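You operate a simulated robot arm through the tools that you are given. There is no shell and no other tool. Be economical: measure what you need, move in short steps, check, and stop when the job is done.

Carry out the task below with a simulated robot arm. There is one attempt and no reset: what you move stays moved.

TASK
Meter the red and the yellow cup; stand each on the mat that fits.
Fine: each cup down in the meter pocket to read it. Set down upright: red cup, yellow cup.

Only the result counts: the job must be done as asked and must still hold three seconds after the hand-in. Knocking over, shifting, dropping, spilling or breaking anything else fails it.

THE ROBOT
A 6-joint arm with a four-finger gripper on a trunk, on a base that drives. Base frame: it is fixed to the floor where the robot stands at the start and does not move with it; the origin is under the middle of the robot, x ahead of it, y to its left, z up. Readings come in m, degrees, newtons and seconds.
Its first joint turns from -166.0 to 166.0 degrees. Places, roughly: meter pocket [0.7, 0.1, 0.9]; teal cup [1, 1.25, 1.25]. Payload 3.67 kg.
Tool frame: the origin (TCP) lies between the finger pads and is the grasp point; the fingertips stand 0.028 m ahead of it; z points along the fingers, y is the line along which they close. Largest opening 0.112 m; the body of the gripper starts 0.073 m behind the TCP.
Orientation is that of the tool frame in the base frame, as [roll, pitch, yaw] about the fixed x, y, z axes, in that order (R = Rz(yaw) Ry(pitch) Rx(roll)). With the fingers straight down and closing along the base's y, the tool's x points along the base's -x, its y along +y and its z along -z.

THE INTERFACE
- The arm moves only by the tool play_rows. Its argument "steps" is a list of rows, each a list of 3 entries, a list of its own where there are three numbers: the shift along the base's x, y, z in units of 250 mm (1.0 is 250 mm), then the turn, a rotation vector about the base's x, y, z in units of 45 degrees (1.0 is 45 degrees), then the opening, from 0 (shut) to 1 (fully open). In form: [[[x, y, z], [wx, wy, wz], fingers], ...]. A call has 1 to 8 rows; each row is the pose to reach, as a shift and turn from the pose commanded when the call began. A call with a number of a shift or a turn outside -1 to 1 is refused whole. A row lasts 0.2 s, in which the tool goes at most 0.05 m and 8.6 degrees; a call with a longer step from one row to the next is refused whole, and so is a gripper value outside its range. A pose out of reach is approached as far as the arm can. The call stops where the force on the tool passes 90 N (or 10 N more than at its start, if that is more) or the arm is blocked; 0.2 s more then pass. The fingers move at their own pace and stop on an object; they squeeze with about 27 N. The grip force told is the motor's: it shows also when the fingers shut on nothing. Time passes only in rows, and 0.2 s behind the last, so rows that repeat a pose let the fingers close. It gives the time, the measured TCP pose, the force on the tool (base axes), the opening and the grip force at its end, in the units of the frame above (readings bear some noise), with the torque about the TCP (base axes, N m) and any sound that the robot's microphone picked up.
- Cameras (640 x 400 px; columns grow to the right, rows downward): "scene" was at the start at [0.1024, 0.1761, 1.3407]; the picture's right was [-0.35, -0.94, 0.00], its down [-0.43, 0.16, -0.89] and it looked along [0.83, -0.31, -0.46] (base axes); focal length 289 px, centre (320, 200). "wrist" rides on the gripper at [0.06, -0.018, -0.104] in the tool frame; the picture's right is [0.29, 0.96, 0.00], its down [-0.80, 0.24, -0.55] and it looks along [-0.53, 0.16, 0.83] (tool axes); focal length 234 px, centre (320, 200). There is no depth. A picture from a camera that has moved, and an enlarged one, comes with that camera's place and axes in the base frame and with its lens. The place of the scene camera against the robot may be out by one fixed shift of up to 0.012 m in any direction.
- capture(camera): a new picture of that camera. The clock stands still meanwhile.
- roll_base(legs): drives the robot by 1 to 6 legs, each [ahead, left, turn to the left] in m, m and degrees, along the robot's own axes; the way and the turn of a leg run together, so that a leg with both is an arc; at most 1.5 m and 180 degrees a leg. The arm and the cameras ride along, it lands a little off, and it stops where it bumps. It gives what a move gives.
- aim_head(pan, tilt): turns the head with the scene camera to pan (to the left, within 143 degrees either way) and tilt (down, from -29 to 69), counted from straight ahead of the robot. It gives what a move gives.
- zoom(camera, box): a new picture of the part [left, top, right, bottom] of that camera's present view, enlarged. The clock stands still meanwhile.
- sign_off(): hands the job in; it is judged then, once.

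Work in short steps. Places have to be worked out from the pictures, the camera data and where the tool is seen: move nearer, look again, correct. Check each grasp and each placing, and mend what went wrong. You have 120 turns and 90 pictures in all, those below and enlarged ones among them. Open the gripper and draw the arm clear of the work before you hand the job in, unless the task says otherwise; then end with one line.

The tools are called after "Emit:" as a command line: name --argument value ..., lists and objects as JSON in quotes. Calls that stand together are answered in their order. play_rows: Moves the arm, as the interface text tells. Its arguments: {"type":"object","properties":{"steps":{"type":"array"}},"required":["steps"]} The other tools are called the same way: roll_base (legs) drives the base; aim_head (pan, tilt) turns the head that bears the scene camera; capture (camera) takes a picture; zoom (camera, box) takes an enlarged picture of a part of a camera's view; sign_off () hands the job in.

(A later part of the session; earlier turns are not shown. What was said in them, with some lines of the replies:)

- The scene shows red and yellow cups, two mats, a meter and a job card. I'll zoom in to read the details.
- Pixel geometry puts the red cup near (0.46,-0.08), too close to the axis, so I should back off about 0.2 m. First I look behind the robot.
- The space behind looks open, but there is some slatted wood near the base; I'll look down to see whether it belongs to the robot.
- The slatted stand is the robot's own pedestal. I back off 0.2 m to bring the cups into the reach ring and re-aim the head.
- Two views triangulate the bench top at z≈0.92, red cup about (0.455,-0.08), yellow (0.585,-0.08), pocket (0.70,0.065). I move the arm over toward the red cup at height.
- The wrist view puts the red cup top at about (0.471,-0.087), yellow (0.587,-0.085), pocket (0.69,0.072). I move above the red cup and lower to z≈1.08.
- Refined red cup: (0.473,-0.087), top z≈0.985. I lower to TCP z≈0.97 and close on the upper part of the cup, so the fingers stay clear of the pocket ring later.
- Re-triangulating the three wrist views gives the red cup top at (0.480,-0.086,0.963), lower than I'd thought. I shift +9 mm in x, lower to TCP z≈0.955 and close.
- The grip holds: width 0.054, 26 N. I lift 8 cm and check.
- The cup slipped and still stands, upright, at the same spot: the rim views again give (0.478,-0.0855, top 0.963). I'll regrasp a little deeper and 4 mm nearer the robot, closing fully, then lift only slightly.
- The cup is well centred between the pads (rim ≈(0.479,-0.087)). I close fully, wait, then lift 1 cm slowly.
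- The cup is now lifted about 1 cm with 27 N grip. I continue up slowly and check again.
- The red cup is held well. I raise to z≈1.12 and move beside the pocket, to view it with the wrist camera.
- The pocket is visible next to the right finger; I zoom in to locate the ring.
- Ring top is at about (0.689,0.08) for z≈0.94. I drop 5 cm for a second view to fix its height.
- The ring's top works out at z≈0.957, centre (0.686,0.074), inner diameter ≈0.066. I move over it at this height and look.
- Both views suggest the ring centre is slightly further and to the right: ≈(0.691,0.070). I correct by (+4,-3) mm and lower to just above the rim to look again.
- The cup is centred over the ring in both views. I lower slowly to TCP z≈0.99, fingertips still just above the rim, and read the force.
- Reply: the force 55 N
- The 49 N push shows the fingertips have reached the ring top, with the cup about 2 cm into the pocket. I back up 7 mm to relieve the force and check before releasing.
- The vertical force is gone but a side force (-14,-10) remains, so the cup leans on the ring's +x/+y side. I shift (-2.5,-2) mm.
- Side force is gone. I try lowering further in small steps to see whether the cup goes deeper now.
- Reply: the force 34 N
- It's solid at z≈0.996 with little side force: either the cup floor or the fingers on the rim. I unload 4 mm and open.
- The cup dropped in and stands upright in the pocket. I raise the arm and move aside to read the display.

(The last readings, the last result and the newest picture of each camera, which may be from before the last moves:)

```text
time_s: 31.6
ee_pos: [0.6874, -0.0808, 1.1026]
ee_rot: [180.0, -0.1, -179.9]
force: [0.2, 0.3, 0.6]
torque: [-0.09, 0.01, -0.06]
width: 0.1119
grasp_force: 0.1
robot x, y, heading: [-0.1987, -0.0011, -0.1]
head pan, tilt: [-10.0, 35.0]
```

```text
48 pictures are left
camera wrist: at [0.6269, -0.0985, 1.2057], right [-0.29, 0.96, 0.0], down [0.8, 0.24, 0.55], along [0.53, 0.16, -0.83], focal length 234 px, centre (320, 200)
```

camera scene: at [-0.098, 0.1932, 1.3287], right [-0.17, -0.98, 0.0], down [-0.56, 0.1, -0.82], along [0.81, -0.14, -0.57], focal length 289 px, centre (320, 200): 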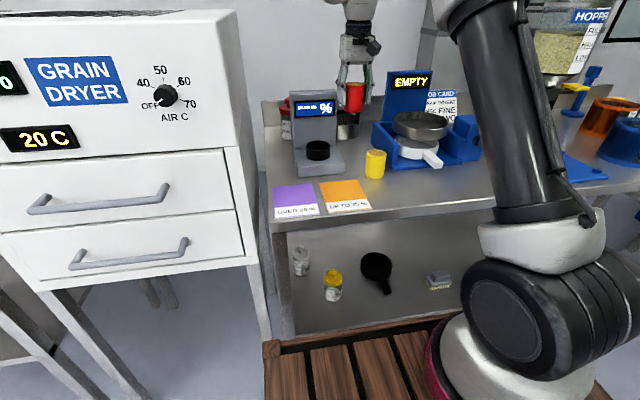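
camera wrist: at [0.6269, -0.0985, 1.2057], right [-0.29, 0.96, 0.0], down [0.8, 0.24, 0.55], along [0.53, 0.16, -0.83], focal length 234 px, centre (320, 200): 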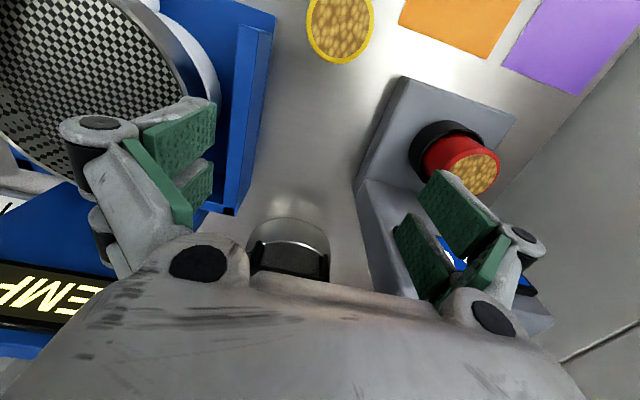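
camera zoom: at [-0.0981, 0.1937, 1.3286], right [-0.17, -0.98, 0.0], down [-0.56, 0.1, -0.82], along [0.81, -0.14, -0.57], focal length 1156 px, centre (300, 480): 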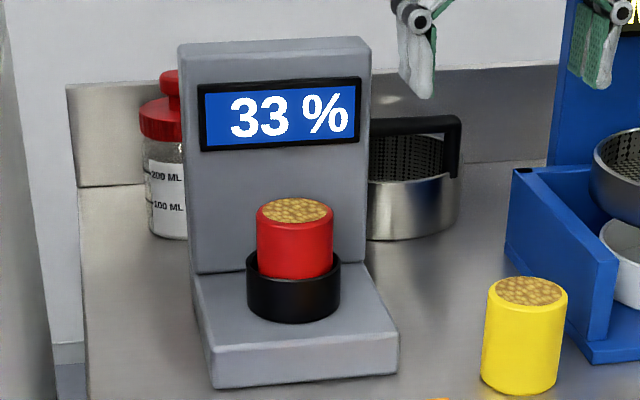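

The meter reads 33 %, so red belongs on the purple "OVER 25 %" mat. I return over the pocket and down to the release pose, fingers open.

Emit:
play_rows --steps '[[[0, 0.19, 0], [0, 0, 0], 1], [[0, 0.38, 0], [0, 0, 0], 1], [[0, 0.56, 0], [0, 0, 0], 1], [[0, 0.6, -0.12], [0, 0, 0], 1], [[0, 0.6, -0.27], [0, 0, 0], 1], [[0, 0.6, -0.38], [0, 0, 0], 1], [[0, 0.6, -0.428], [0, 0, 0], 1], [[0, 0.6, -0.428], [0, 0, 0], 1]]'

Emit:
play_rows --steps '[[[0, 0, 0], [0, 0, 0], 0.5], [[0, 0, 0], [0, 0, 0], 0], [[0, 0, 0], [0, 0, 0], 0], [[0, 0, 0], [0, 0, 0], 0], [[0, 0, 0.01], [0, 0, 0], 0], [[0, 0, 0.03], [0, 0, 0], 0], [[0, 0, 0.05], [0, 0, 0], 0]]'

Emit:
zoom --camera "scene" --box '[280, 80, 370, 180]'

```text
time_s: 33.4
ee_pos: [0.6865, 0.0682, 0.9941]
ee_rot: [180.0, 0.0, -180.0]
force: [0.0, 0.9, 0.9]
torque: [0.01, -0.02, 0.01]
width: 0.112
grasp_force: 0.0
robot x, y, heading: [-0.2006, 0.0007, -0.3]
head pan, tilt: [-10.0, 35.0]
```

```text
time_s: 35.0
ee_pos: [0.6863, 0.0667, 1.0071]
ee_rot: [-179.9, 0.0, 180.0]
force: [-0.2, 0.0, -1.7]
torque: [-0.01, 0.0, -0.02]
width: 0.0545
grasp_force: 26.9
robot x, y, heading: [-0.2014, 0.0009, 0.0]
head pan, tilt: [-10.0, 35.0]
```

```text
4.00 times, centred on (325, 130) of scene
camera zoom: at [-0.0979, 0.1932, 1.3286], right [-0.17, -0.98, 0.0], down [-0.56, 0.1, -0.82], along [0.81, -0.14, -0.57], focal length 1156 px, centre (300, 480)
```

zoom: 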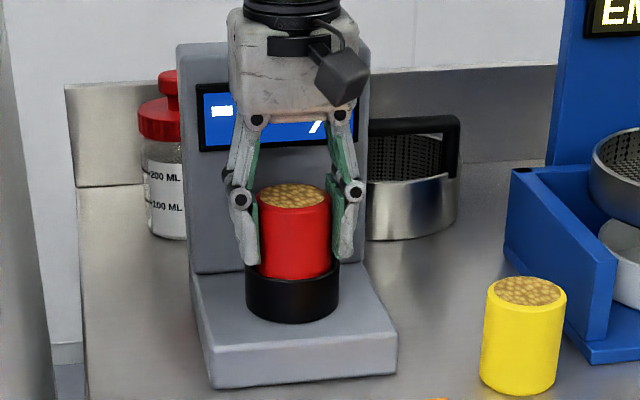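

Grip is holding with the cup's 1.7 N weight. I lift slowly out of the pocket and travel toward the purple mat, at about (0.512,0.155).

Emit:
play_rows --steps '[[[0, 0, 0.06], [0, 0, 0], 0], [[0, 0, 0.13], [0, 0, 0], 0], [[0, 0, 0.2], [0, 0, 0], 0], [[0, 0, 0.27], [0, 0, 0], 0], [[0, 0, 0.332], [0, 0, 0], 0]]'

Emit:
play_rows --steps '[[[-0.1, 0.04, 0], [0, 0, 0], 0], [[-0.22, 0.1, 0], [0, 0, 0], 0], [[-0.34, 0.16, 0], [0, 0, 0], 0], [[-0.46, 0.22, 0], [0, 0, 0], 0], [[-0.58, 0.28, 0], [0, 0, 0], 0], [[-0.7, 0.34, 0], [0, 0, 0], 0], [[-0.7, 0.34, 0], [0, 0, 0], 0]]'

Emit:
capture --camera "wrist"

Emit:
capture --camera "scene"

```text
time_s: 36.2
ee_pos: [0.6867, 0.0666, 1.0909]
ee_rot: [-180.0, -0.1, -179.9]
force: [-0.4, -0.3, -2.1]
torque: [-0.02, 0.02, -0.02]
width: 0.054
grasp_force: 27.3
robot x, y, heading: [-0.1996, -0.0001, 0.3]
head pan, tilt: [-10.0, 35.0]
```

```text
time_s: 37.8
ee_pos: [0.5105, 0.1512, 1.0909]
ee_rot: [-179.9, 0.0, 180.0]
force: [-0.1, -0.1, -2.3]
torque: [0.0, 0.01, 0.0]
width: 0.0543
grasp_force: 27.0
robot x, y, heading: [-0.2009, -0.0005, -0.3]
head pan, tilt: [-10.0, 35.0]
```

```text
46 pictures are left
camera wrist: at [0.4511, 0.1337, 1.1947], right [-0.29, 0.96, 0.0], down [0.8, 0.24, 0.55], along [0.53, 0.16, -0.83], focal length 234 px, centre (320, 200)
```

wrist: 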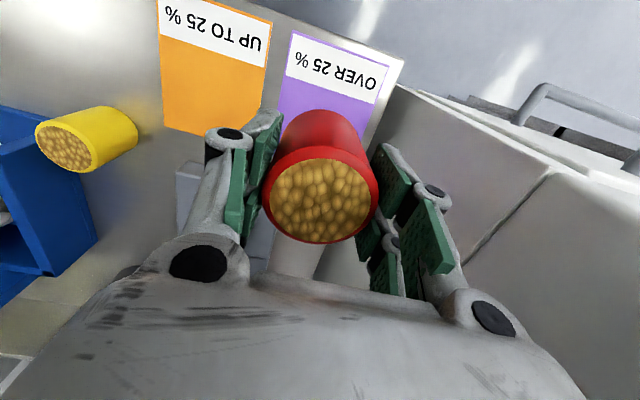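

```text
45 pictures are left
camera scene: at [-0.0978, 0.1932, 1.3286], right [-0.17, -0.98, 0.0], down [-0.56, 0.1, -0.82], along [0.81, -0.14, -0.57], focal length 289 px, centre (320, 200)
```

scene: 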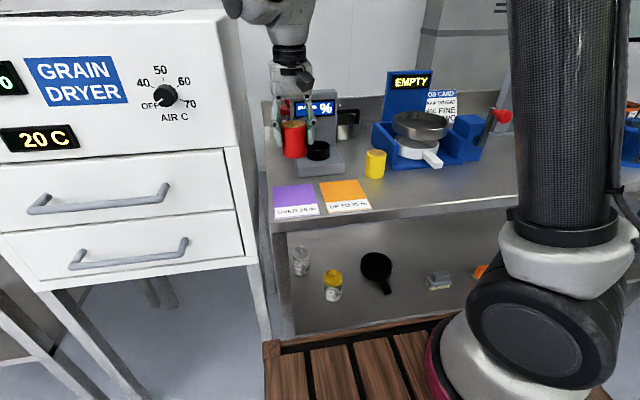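

The purple mat spans about x 0.45–0.59, y 0.10–0.21, and the cup is above its middle. I lower to about 1 cm above the mat.

Emit:
play_rows --steps '[[[0.01, 0.004, -0.15], [0, 0, 0], 0], [[0.01, 0.004, -0.3], [0, 0, 0], 0], [[0.01, 0.004, -0.42], [0, 0, 0], 0], [[0.01, 0.004, -0.5], [0, 0, 0], 0], [[0.01, 0.004, -0.5], [0, 0, 0], 0]]'

Emit:
zoom --camera "scene" --box '[230, 90, 390, 220]'

Emit:
capture --camera "wrist"

```text
time_s: 39.0
ee_pos: [0.5141, 0.1527, 0.9662]
ee_rot: [-180.0, 0.0, -179.9]
force: [-1.3, -0.5, -1.8]
torque: [0.0, 0.0, 0.01]
width: 0.0542
grasp_force: 27.5
robot x, y, heading: [-0.2056, 0.0033, -0.0]
head pan, tilt: [-10.0, 35.0]
```

```text
3.08 times, centred on (310, 155) of scene
camera zoom: at [-0.098, 0.1932, 1.3286], right [-0.17, -0.98, 0.0], down [-0.56, 0.1, -0.82], along [0.81, -0.14, -0.57], focal length 889 px, centre (351, 338)
```

zoom: 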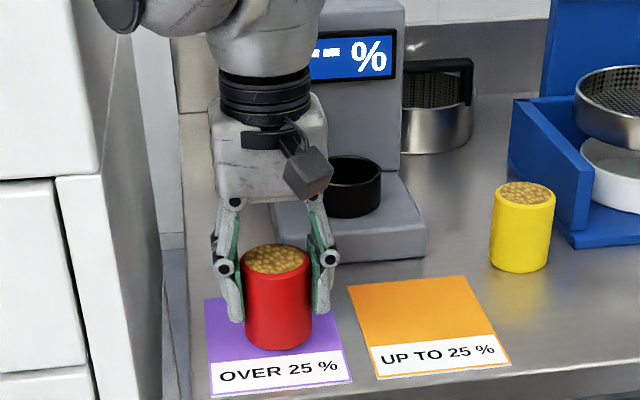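

```text
43 pictures are left
camera wrist: at [0.4535, 0.1354, 1.0694], right [-0.29, 0.96, 0.0], down [0.8, 0.24, 0.55], along [0.53, 0.16, -0.83], focal length 234 px, centre (320, 200)
```

wrist: 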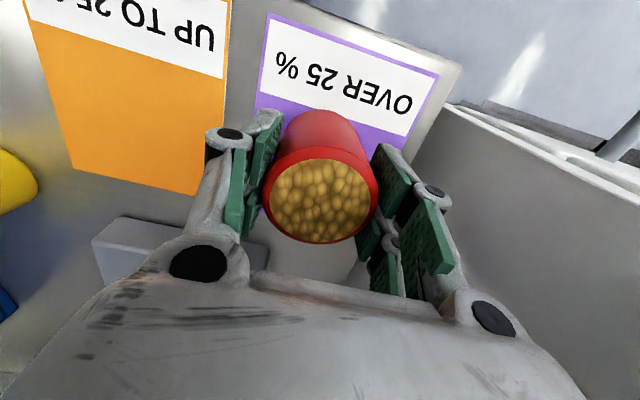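

Positioned centrally on the purple mat. I lower in small steps until it touches.

Emit:
play_rows --steps '[[[0, 0, -0.015], [0, 0, 0], 0], [[0, 0, -0.03], [0, 0, 0], 0], [[0, 0, -0.044], [0, 0, 0], 0]]'

```text
time_s: 39.8
ee_pos: [0.5148, 0.1529, 0.9564]
ee_rot: [180.0, 0.2, -180.0]
force: [0.1, -1.5, 18.9]
torque: [-0.04, -0.01, -0.12]
width: 0.0545
grasp_force: 27.2
robot x, y, heading: [-0.2012, -0.0007, -0.1]
head pan, tilt: [-10.0, 35.0]
```

Contact at 19 N. I ease 1.5 mm, open only partly (dryer wall nearby), then rise straight up.

Emit:
play_rows --steps '[[[0, 0, 0.005], [0, 0, 0], 0], [[0, 0, 0.005], [0, 0, 0], 0.55], [[0, 0, 0.005], [0, 0, 0], 0.65], [[0, 0, 0.005], [0, 0, 0], 0.65], [[0, 0, 0.005], [0, 0, 0], 0.65]]'

Emit:
capture --camera "wrist"

```text
time_s: 41.0
ee_pos: [0.5138, 0.1536, 0.955]
ee_rot: [179.9, 0.0, 179.9]
force: [0.8, 0.2, -0.3]
torque: [-0.01, -0.03, -0.02]
width: 0.073
grasp_force: 0.0
robot x, y, heading: [-0.1979, -0.0003, -0.1]
head pan, tilt: [-10.0, 35.0]
```

```text
42 pictures are left
camera wrist: at [0.4541, 0.1357, 1.0596], right [-0.29, 0.96, 0.0], down [0.8, 0.24, 0.55], along [0.53, 0.16, -0.83], focal length 234 px, centre (320, 200)
```

wrist: 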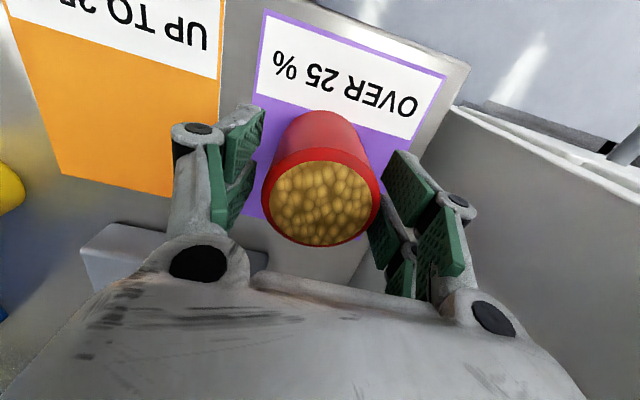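

Red is released and standing on purple. I rise straight up, then travel over toward the yellow cup at about (0.592,-0.085).

Emit:
play_rows --steps '[[[0, 0, 0.08], [0, 0, 0], 0.65], [[0, 0, 0.2], [0, 0, 0], 0.65], [[0, 0, 0.36], [0, 0, 0], 0.65], [[0, 0, 0.54], [0, 0, 0], 0.65]]'

Emit:
play_rows --steps '[[[0.04, -0.12, 0], [0, 0, 0], 0.8], [[0.09, -0.27, 0], [0, 0, 0], 1], [[0.14, -0.44, 0], [0, 0, 0], 1], [[0.19, -0.61, 0], [0, 0, 0], 1], [[0.25, -0.78, 0], [0, 0, 0], 1], [[0.312, -0.954, 0], [0, 0, 0], 1], [[0.312, -0.954, 0], [0, 0, 0], 1]]'

Emit:
capture --camera "wrist"

Emit:
capture --camera "scene"

```text
time_s: 42.0
ee_pos: [0.5145, 0.153, 1.0913]
ee_rot: [179.9, -0.1, -180.0]
force: [0.4, -0.1, -0.8]
torque: [0.0, -0.01, -0.02]
width: 0.0726
grasp_force: 0.1
robot x, y, heading: [-0.1993, 0.0, -0.0]
head pan, tilt: [-10.0, 35.0]
```

```text
time_s: 43.6
ee_pos: [0.5934, -0.0862, 1.0901]
ee_rot: [180.0, 0.0, 180.0]
force: [-0.6, 0.5, -0.1]
torque: [-0.02, -0.02, 0.01]
width: 0.1122
grasp_force: 0.2
robot x, y, heading: [-0.1989, 0.0023, -0.2]
head pan, tilt: [-10.0, 35.0]
```

```text
41 pictures are left
camera wrist: at [0.5331, -0.1029, 1.1941], right [-0.29, 0.96, 0.0], down [0.8, 0.24, 0.55], along [0.53, 0.16, -0.83], focal length 234 px, centre (320, 200)
```

wrist: 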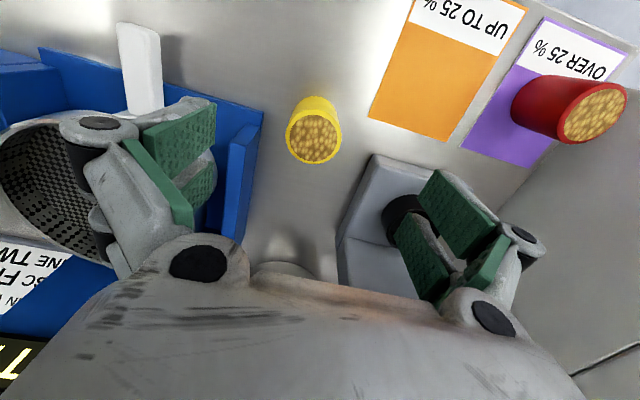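

```text
40 pictures are left
camera scene: at [-0.098, 0.1932, 1.3287], right [-0.17, -0.98, 0.0], down [-0.56, 0.1, -0.82], along [0.81, -0.14, -0.57], focal length 289 px, centre (320, 200)
```

scene: 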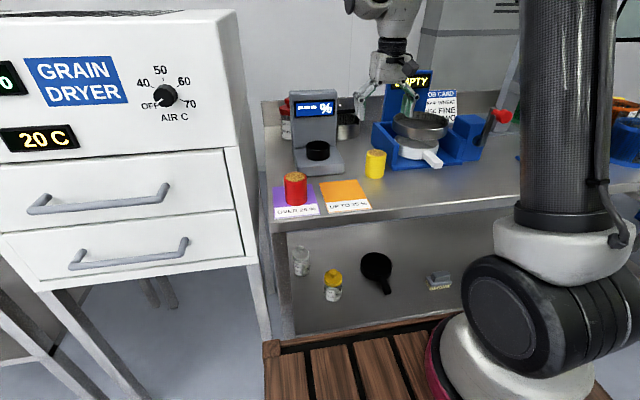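

Yellow refines to (0.609,-0.086), and the blue tray's corner at y≈-0.14 is too close to the -y finger. I turn the gripper -45° about z while moving above the cup.

Emit:
play_rows --steps '[[[0.02, 0, 0], [0, 0, -0.167], 1], [[0.04, 0, 0], [0, 0, -0.333], 1], [[0.06, 0, 0], [0, 0, -0.5], 1], [[0.06, 0, -0.05], [0, 0, -0.667], 1], [[0.06, 0, -0.15], [0, 0, -0.833], 1], [[0.06, 0, -0.28], [0, 0, -1], 1], [[0.06, 0, -0.36], [0, 0, -1], 1], [[0.06, 0, -0.36], [0, 0, -1], 1]]'

Emit:
capture --camera "wrist"

Emit:
zoom --camera "scene" --box '[290, 70, 450, 200]'

```text
time_s: 45.4
ee_pos: [0.6069, -0.085, 1.0002]
ee_rot: [-179.9, 0.0, 135.0]
force: [-0.9, 0.4, 0.0]
torque: [-0.01, -0.02, 0.02]
width: 0.1123
grasp_force: 0.0
robot x, y, heading: [-0.2033, 0.0011, 0.1]
head pan, tilt: [-10.0, 35.0]
```

```text
39 pictures are left
camera wrist: at [0.5517, -0.0545, 1.1044], right [0.47, 0.88, 0.0], down [0.73, -0.39, 0.55], along [0.49, -0.26, -0.83], focal length 234 px, centre (320, 200)
```

wrist: 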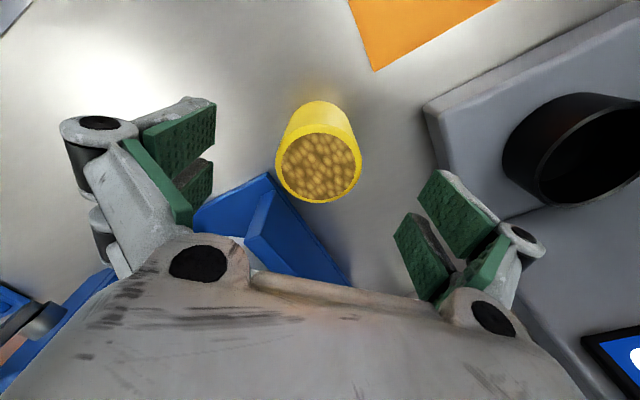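

```text
3.08 times, centred on (370, 135) of scene
camera zoom: at [-0.098, 0.1932, 1.3287], right [-0.17, -0.98, 0.0], down [-0.56, 0.1, -0.82], along [0.81, -0.14, -0.57], focal length 889 px, centre (166, 400)
```

zoom: 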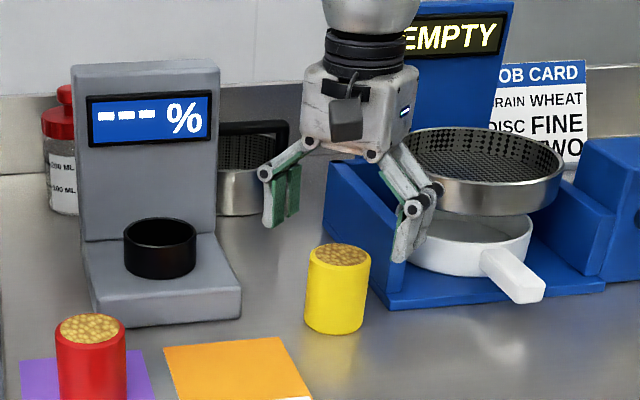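

Yellow rim centre is (0.610,-0.087) and the 45° fingers are clear of the tray. I lower to z≈0.955 and close.

Emit:
play_rows --steps '[[[0.012, -0.008, -0.08], [0, 0, 0], 1], [[0.012, -0.008, -0.18], [0, 0, 0], 1], [[0.012, -0.008, -0.18], [0, 0, 0], 1], [[0.012, -0.008, -0.18], [0, 0, 0], 0.5], [[0.012, -0.008, -0.18], [0, 0, 0], 0], [[0.012, -0.008, -0.18], [0, 0, 0], 0], [[0.012, -0.008, -0.18], [0, 0, 0], 0]]'

Emit:
play_rows --steps '[[[0, 0, 0.02], [0, 0, 0], 0], [[0, 0, 0.05], [0, 0, 0], 0], [[0, 0, 0.1], [0, 0, 0], 0], [[0, 0, 0.16], [0, 0, 0], 0]]'

Emit:
zoom --camera "scene" --box '[290, 70, 450, 200]'

Emit:
capture --camera "wrist"

```text
time_s: 47.0
ee_pos: [0.61, -0.0875, 0.9549]
ee_rot: [180.0, 0.1, 135.0]
force: [0.0, 1.1, 0.0]
torque: [0.03, -0.06, -0.03]
width: 0.0545
grasp_force: 27.3
robot x, y, heading: [-0.203, -0.0023, 0.0]
head pan, tilt: [-10.0, 35.0]
```

```text
time_s: 48.0
ee_pos: [0.6098, -0.0879, 0.9961]
ee_rot: [-180.0, 0.0, 135.0]
force: [-0.4, -0.4, -1.7]
torque: [-0.01, -0.02, 0.01]
width: 0.0543
grasp_force: 27.0
robot x, y, heading: [-0.1997, 0.0008, 0.0]
head pan, tilt: [-10.0, 35.0]
```

```text
3.08 times, centred on (370, 135) of scene
camera zoom: at [-0.0978, 0.1932, 1.3286], right [-0.17, -0.98, 0.0], down [-0.56, 0.1, -0.82], along [0.81, -0.14, -0.57], focal length 889 px, centre (166, 400)
```

zoom: 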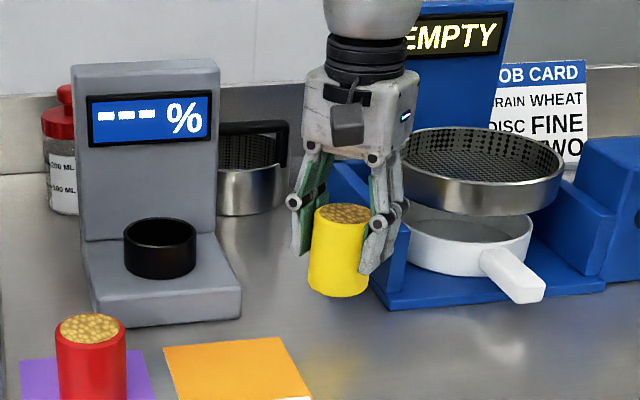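

```text
36 pictures are left
camera wrist: at [0.5548, -0.0572, 1.0995], right [0.47, 0.88, 0.0], down [0.73, -0.39, 0.55], along [0.49, -0.26, -0.83], focal length 234 px, centre (320, 200)
```

wrist: 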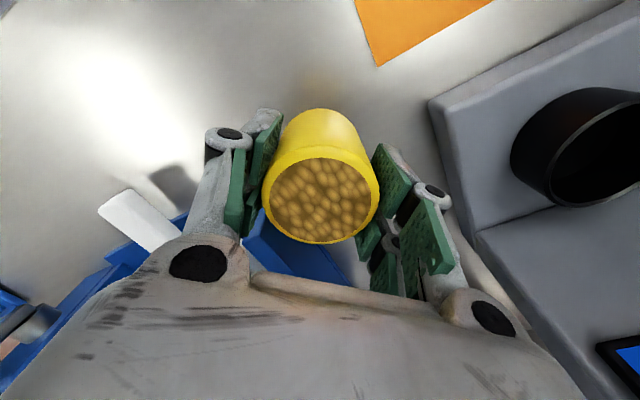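

Yellow is held. I rise to z≈1.085, turn the gripper back to square, and move over the pocket.

Emit:
play_rows --steps '[[[0, 0, 0.08], [0, 0, 0], 0], [[0, 0, 0.18], [0, 0, 0.1], 0], [[0, 0.05, 0.28], [0, 0, 0.25], 0], [[0.05, 0.16, 0.36], [0, 0, 0.42], 0], [[0.12, 0.28, 0.36], [0, 0, 0.59], 0], [[0.19, 0.4, 0.36], [0, 0, 0.76], 0], [[0.26, 0.52, 0.36], [0, 0, 0.92], 0], [[0.308, 0.622, 0.36], [0, 0, 1], 0]]'

Emit:
play_rows --steps '[[[0, 0, -0.1], [0, 0, 0], 0], [[0, 0, -0.2], [0, 0, 0], 0], [[0, 0, -0.2], [0, 0, 0], 0]]'

Emit:
zoom --camera "wrist" --box '[220, 20, 460, 200]'

Emit:
zoom --camera "scene" --box '[270, 70, 390, 190]'

```text
time_s: 49.8
ee_pos: [0.687, 0.0676, 1.0866]
ee_rot: [-179.9, 0.0, -179.9]
force: [-0.6, 0.3, -0.9]
torque: [0.03, -0.02, 0.01]
width: 0.0544
grasp_force: 26.9
robot x, y, heading: [-0.2016, 0.001, 0.1]
head pan, tilt: [-10.0, 35.0]
```

```text
time_s: 50.6
ee_pos: [0.6871, 0.0697, 1.0362]
ee_rot: [-179.8, 0.0, -179.9]
force: [-0.5, 0.2, -0.6]
torque: [-0.01, -0.02, -0.01]
width: 0.0543
grasp_force: 26.4
robot x, y, heading: [-0.1986, 0.0004, 0.0]
head pan, tilt: [-10.0, 35.0]
```

```text
2.22 times, centred on (340, 110) of wrist
camera zoom: at [0.627, 0.0517, 1.1394], right [-0.29, 0.96, 0.0], down [0.8, 0.24, 0.55], along [0.53, 0.16, -0.83], focal length 520 px, centre (276, 400)
```

zoom: 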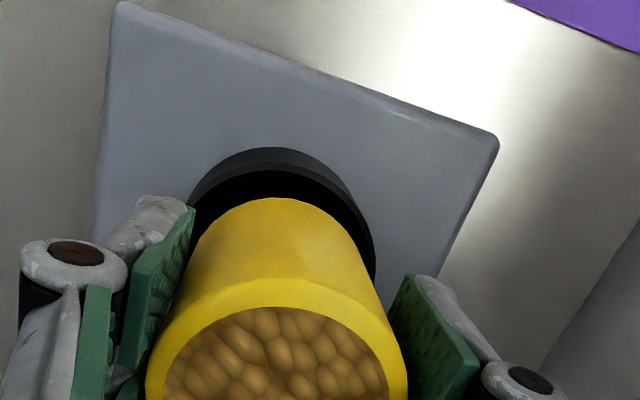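

```text
3.33 times, centred on (330, 130) of scene
camera zoom: at [-0.098, 0.1932, 1.3286], right [-0.17, -0.98, 0.0], down [-0.56, 0.1, -0.82], along [0.81, -0.14, -0.57], focal length 963 px, centre (287, 433)
```

zoom: 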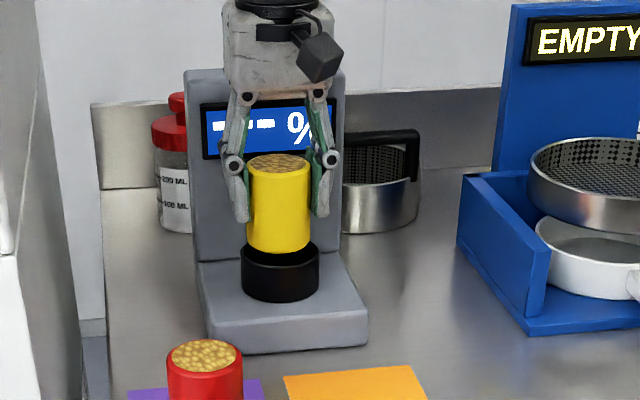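

The cup is aligned with the ring. I lower in small steps to TCP z≈0.998.

Emit:
play_rows --steps '[[[0, 0, -0.04], [0, 0, 0], 0], [[0, 0, -0.08], [0, 0, 0], 0], [[0, 0, -0.11], [0, 0, 0], 0], [[0, 0, -0.13], [0, 0, 0], 0], [[0, 0, -0.148], [0, 0, 0], 0]]'

```text
time_s: 51.8
ee_pos: [0.6868, 0.0686, 0.9986]
ee_rot: [-180.0, 0.1, -180.0]
force: [-0.7, 0.2, -0.3]
torque: [0.0, 0.01, 0.02]
width: 0.0543
grasp_force: 26.8
robot x, y, heading: [-0.2001, 0.0002, 0.1]
head pan, tilt: [-10.0, 35.0]
```

No binding; the cup is essentially at the floor. I release, rise and move aside to read the display.

Emit:
play_rows --steps '[[[0, 0, -0.004], [0, 0, 0], 0], [[0, 0, -0.004], [0, 0, 0], 0.6], [[0, 0, 0], [0, 0, 0], 0.6], [[0, 0, 0], [0, 0, 0], 1], [[0, 0, 0], [0, 0, 0], 1]]'

Emit:
play_rows --steps '[[[0, 0, 0.15], [0, 0, 0], 1], [[0, 0, 0.3], [0, 0, 0], 1], [[0, -0.1, 0.42], [0, 0, 0], 1], [[0, -0.28, 0.42], [0, 0, 0], 1], [[0, -0.45, 0.42], [0, 0, 0], 1], [[0, -0.6, 0.42], [0, 0, 0], 1]]'

Emit:
zoom --camera "scene" --box '[270, 80, 370, 210]'

```text
time_s: 53.0
ee_pos: [0.6867, 0.0681, 0.9996]
ee_rot: [180.0, 0.0, -180.0]
force: [-0.5, 0.8, 0.6]
torque: [0.0, 0.04, 0.01]
width: 0.1121
grasp_force: 0.0
robot x, y, heading: [-0.1992, -0.0012, -0.2]
head pan, tilt: [-10.0, 35.0]
```

```text
time_s: 54.4
ee_pos: [0.6873, -0.0811, 1.1043]
ee_rot: [-179.9, 0.0, -179.8]
force: [0.5, 0.4, -0.4]
torque: [-0.04, 0.02, 0.04]
width: 0.1119
grasp_force: 0.1
robot x, y, heading: [-0.2007, 0.0004, 0.0]
head pan, tilt: [-10.0, 35.0]
```

```text
3.08 times, centred on (320, 145) of scene
camera zoom: at [-0.0981, 0.1937, 1.3286], right [-0.17, -0.98, 0.0], down [-0.56, 0.1, -0.82], along [0.81, -0.14, -0.57], focal length 889 px, centre (320, 369)
```

zoom: 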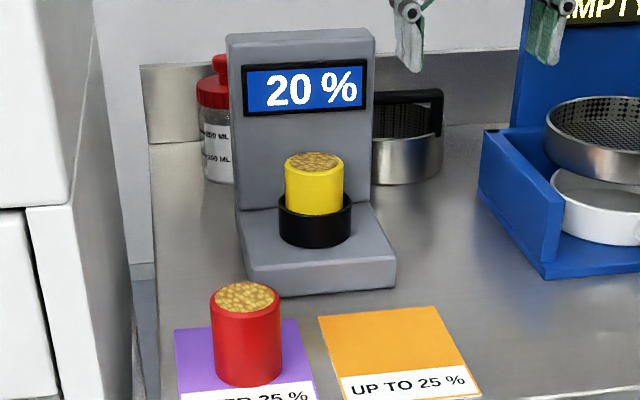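

Yellow reads 20 %, so it goes on the orange "UP TO 25 %" mat. I return, regrasp and lift slowly.

Emit:
play_rows --steps '[[[0, 0.19, 0], [0, 0, 0], 1], [[0, 0.38, 0], [0, 0, 0], 1], [[0, 0.56, 0], [0, 0, 0], 1], [[0, 0.6, -0.12], [0, 0, 0], 1], [[0, 0.6, -0.27], [0, 0, 0], 1], [[0, 0.6, -0.38], [0, 0, 0], 1], [[0, 0.6, -0.436], [0, 0, 0], 1], [[0, 0.6, -0.436], [0, 0, 0], 1]]'

Emit:
play_rows --steps '[[[0, 0, 0], [0, 0, 0], 0.5], [[0, 0, 0], [0, 0, 0], 0], [[0, 0, 0], [0, 0, 0], 0], [[0, 0, 0], [0, 0, 0], 0], [[0, 0, 0.01], [0, 0, 0], 0], [[0, 0, 0.03], [0, 0, 0], 0], [[0, 0, 0.05], [0, 0, 0], 0]]'

Emit:
play_rows --steps '[[[0, 0, 0.06], [0, 0, 0], 0], [[0, 0, 0.13], [0, 0, 0], 0], [[0, 0, 0.2], [0, 0, 0], 0], [[0, 0, 0.27], [0, 0, 0], 0], [[0, 0, 0.332], [0, 0, 0], 0]]'

Emit:
zoom --camera "scene" --box '[270, 80, 370, 210]'

```text
time_s: 56.2
ee_pos: [0.6871, 0.0674, 0.9947]
ee_rot: [-180.0, 0.0, -180.0]
force: [0.7, -0.2, 0.2]
torque: [0.0, 0.01, 0.01]
width: 0.1119
grasp_force: 0.0
robot x, y, heading: [-0.2019, 0.0018, 0.0]
head pan, tilt: [-10.0, 35.0]
```

```text
time_s: 57.8
ee_pos: [0.6886, 0.0689, 1.0076]
ee_rot: [-180.0, -0.1, 180.0]
force: [-0.2, 0.5, -1.7]
torque: [0.0, 0.04, 0.0]
width: 0.0544
grasp_force: 27.1
robot x, y, heading: [-0.1994, -0.0, 0.2]
head pan, tilt: [-10.0, 35.0]
```

```text
time_s: 59.0
ee_pos: [0.6879, 0.0689, 1.0908]
ee_rot: [180.0, 0.0, -179.9]
force: [0.5, -0.1, -1.3]
torque: [0.0, -0.07, 0.03]
width: 0.0542
grasp_force: 26.6
robot x, y, heading: [-0.2001, -0.0007, 0.0]
head pan, tilt: [-10.0, 35.0]
```

```text
3.08 times, centred on (320, 145) of scene
camera zoom: at [-0.0978, 0.1932, 1.3286], right [-0.17, -0.98, 0.0], down [-0.56, 0.1, -0.82], along [0.81, -0.14, -0.57], focal length 889 px, centre (320, 369)
```

zoom: 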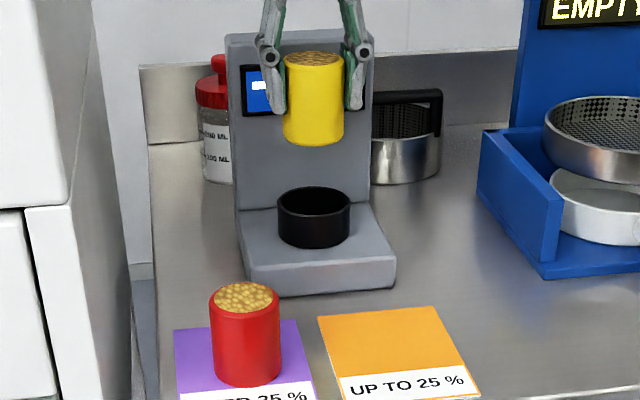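

Lifted cleanly. I carry it to above the orange mat at about (0.515,0.023), then lower to ~1 cm above.

Emit:
play_rows --steps '[[[-0.1, -0.03, 0], [0, 0, 0], 0], [[-0.22, -0.06, 0], [0, 0, 0], 0], [[-0.34, -0.09, 0], [0, 0, 0], 0], [[-0.46, -0.12, 0], [0, 0, 0], 0], [[-0.58, -0.15, 0], [0, 0, 0], 0], [[-0.69, -0.186, 0], [0, 0, 0], 0], [[-0.69, -0.186, 0], [0, 0, 0], 0]]'

Emit:
play_rows --steps '[[[0, 0, -0.15], [0, 0, 0], 0], [[0, 0, -0.3], [0, 0, 0], 0], [[0, 0, -0.42], [0, 0, 0], 0], [[0, 0, -0.49], [0, 0, 0], 0], [[0, 0, -0.49], [0, 0, 0], 0]]'

Emit:
zoom --camera "scene" --box '[230, 90, 390, 220]'

Emit:
capture --camera "wrist"

```text
time_s: 60.6
ee_pos: [0.515, 0.0225, 1.0898]
ee_rot: [-179.9, -0.1, 180.0]
force: [-0.5, 0.1, -0.5]
torque: [-0.01, 0.05, -0.01]
width: 0.0539
grasp_force: 27.2
robot x, y, heading: [-0.2007, 0.0016, -0.0]
head pan, tilt: [-10.0, 35.0]
```

```text
time_s: 61.8
ee_pos: [0.5159, 0.0217, 0.9672]
ee_rot: [-179.9, 0.0, 179.9]
force: [-0.1, -0.3, -0.4]
torque: [0.0, -0.01, -0.04]
width: 0.0541
grasp_force: 26.7
robot x, y, heading: [-0.2019, -0.0029, -0.1]
head pan, tilt: [-10.0, 35.0]
```

```text
3.08 times, centred on (310, 155) of scene
camera zoom: at [-0.098, 0.1932, 1.3287], right [-0.17, -0.98, 0.0], down [-0.56, 0.1, -0.82], along [0.81, -0.14, -0.57], focal length 889 px, centre (351, 338)
```

zoom: 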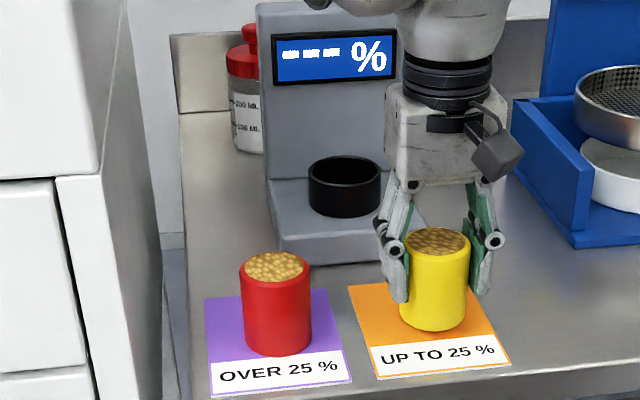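

```text
30 pictures are left
camera wrist: at [0.455, 0.0045, 1.0715], right [-0.29, 0.96, 0.0], down [0.8, 0.24, 0.55], along [0.53, 0.16, -0.83], focal length 234 px, centre (320, 200)
```

wrist: 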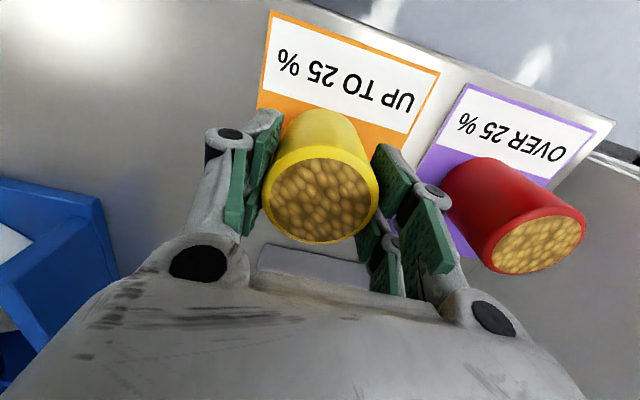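

It's over the mat, slightly right; I shift +5 mm in y and lower gently to contact.

Emit:
play_rows --steps '[[[0, 0.02, 0], [0, 0, 0], 0], [[0, 0.02, -0.02], [0, 0, 0], 0], [[0, 0.02, -0.035], [0, 0, 0], 0], [[0, 0.02, -0.048], [0, 0, 0], 0]]'

```text
time_s: 62.8
ee_pos: [0.5131, 0.0266, 0.9587]
ee_rot: [-180.0, 0.0, -179.9]
force: [-4.0, -2.3, 20.3]
torque: [-0.11, 0.23, 0.03]
width: 0.0543
grasp_force: 26.7
robot x, y, heading: [-0.1993, 0.0013, -0.3]
head pan, tilt: [-10.0, 35.0]
```

Contact at 20 N. I ease off, open partly, and rise straight up.

Emit:
play_rows --steps '[[[0, 0, 0.01], [0, 0, 0], 0], [[0, 0, 0.01], [0, 0, 0], 0.55], [[0, 0, 0.01], [0, 0, 0], 0.7], [[0, 0, 0.01], [0, 0, 0], 0.7], [[0, 0, 0.01], [0, 0, 0], 0.7]]'

Emit:
play_rows --steps '[[[0, 0, 0.08], [0, 0, 0], 0.7], [[0, 0, 0.2], [0, 0, 0], 0.7], [[0, 0, 0.36], [0, 0, 0], 0.7], [[0, 0, 0.54], [0, 0, 0], 0.7], [[0, 0, 0.72], [0, 0, 0], 1], [[-0.15, 0, 0.8], [0, 0, 0], 1], [[-0.3, 0, 0.8], [0, 0, 0], 1], [[-0.4, 0, 0.8], [0, 0, 0], 1]]'

Emit:
capture --camera "scene"

Emit:
capture --camera "wrist"

```text
time_s: 64.0
ee_pos: [0.5143, 0.0282, 0.958]
ee_rot: [-180.0, 0.0, 179.9]
force: [-0.2, 0.5, -1.3]
torque: [-0.03, 0.03, 0.01]
width: 0.0785
grasp_force: 0.1
robot x, y, heading: [-0.1984, 0.0043, -0.2]
head pan, tilt: [-10.0, 35.0]
```

```text
time_s: 65.8
ee_pos: [0.4143, 0.0262, 1.1573]
ee_rot: [-180.0, 0.1, 179.9]
force: [0.6, 0.1, -0.2]
torque: [-0.05, 0.04, 0.01]
width: 0.1118
grasp_force: 0.1
robot x, y, heading: [-0.2012, -0.0015, 0.1]
head pan, tilt: [-10.0, 35.0]
```

```text
29 pictures are left
camera scene: at [-0.0976, 0.1933, 1.3286], right [-0.17, -0.98, 0.0], down [-0.57, 0.1, -0.82], along [0.81, -0.14, -0.57], focal length 289 px, centre (320, 200)
```

scene: 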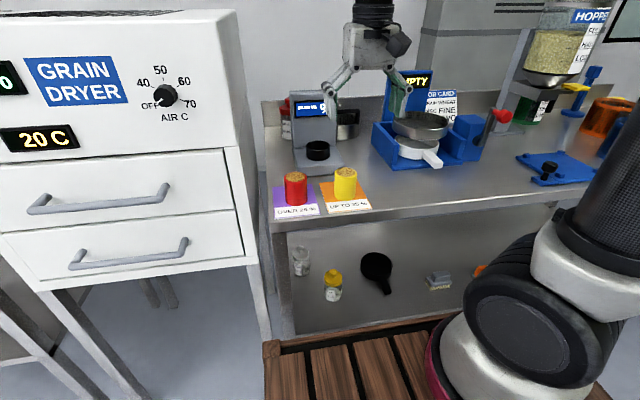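

```text
28 pictures are left
camera wrist: at [0.3543, 0.0096, 1.2617], right [-0.29, 0.96, 0.0], down [0.8, 0.24, 0.55], along [0.53, 0.16, -0.83], focal length 234 px, centre (320, 200)
```

wrist: 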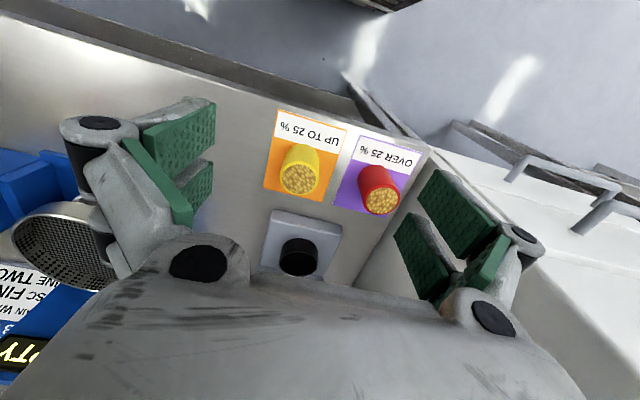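

Both cups stand upright on their mats, the gripper is open and the arm is clear. I hand in the job.

Emit:
sign_off

```text
The job is handed in.
```

I metered both cups and handed in the job: red read 33 % and stands on the "OVER 25 %" mat, yellow read 20 % and stands on the "UP TO 25 %" mat.
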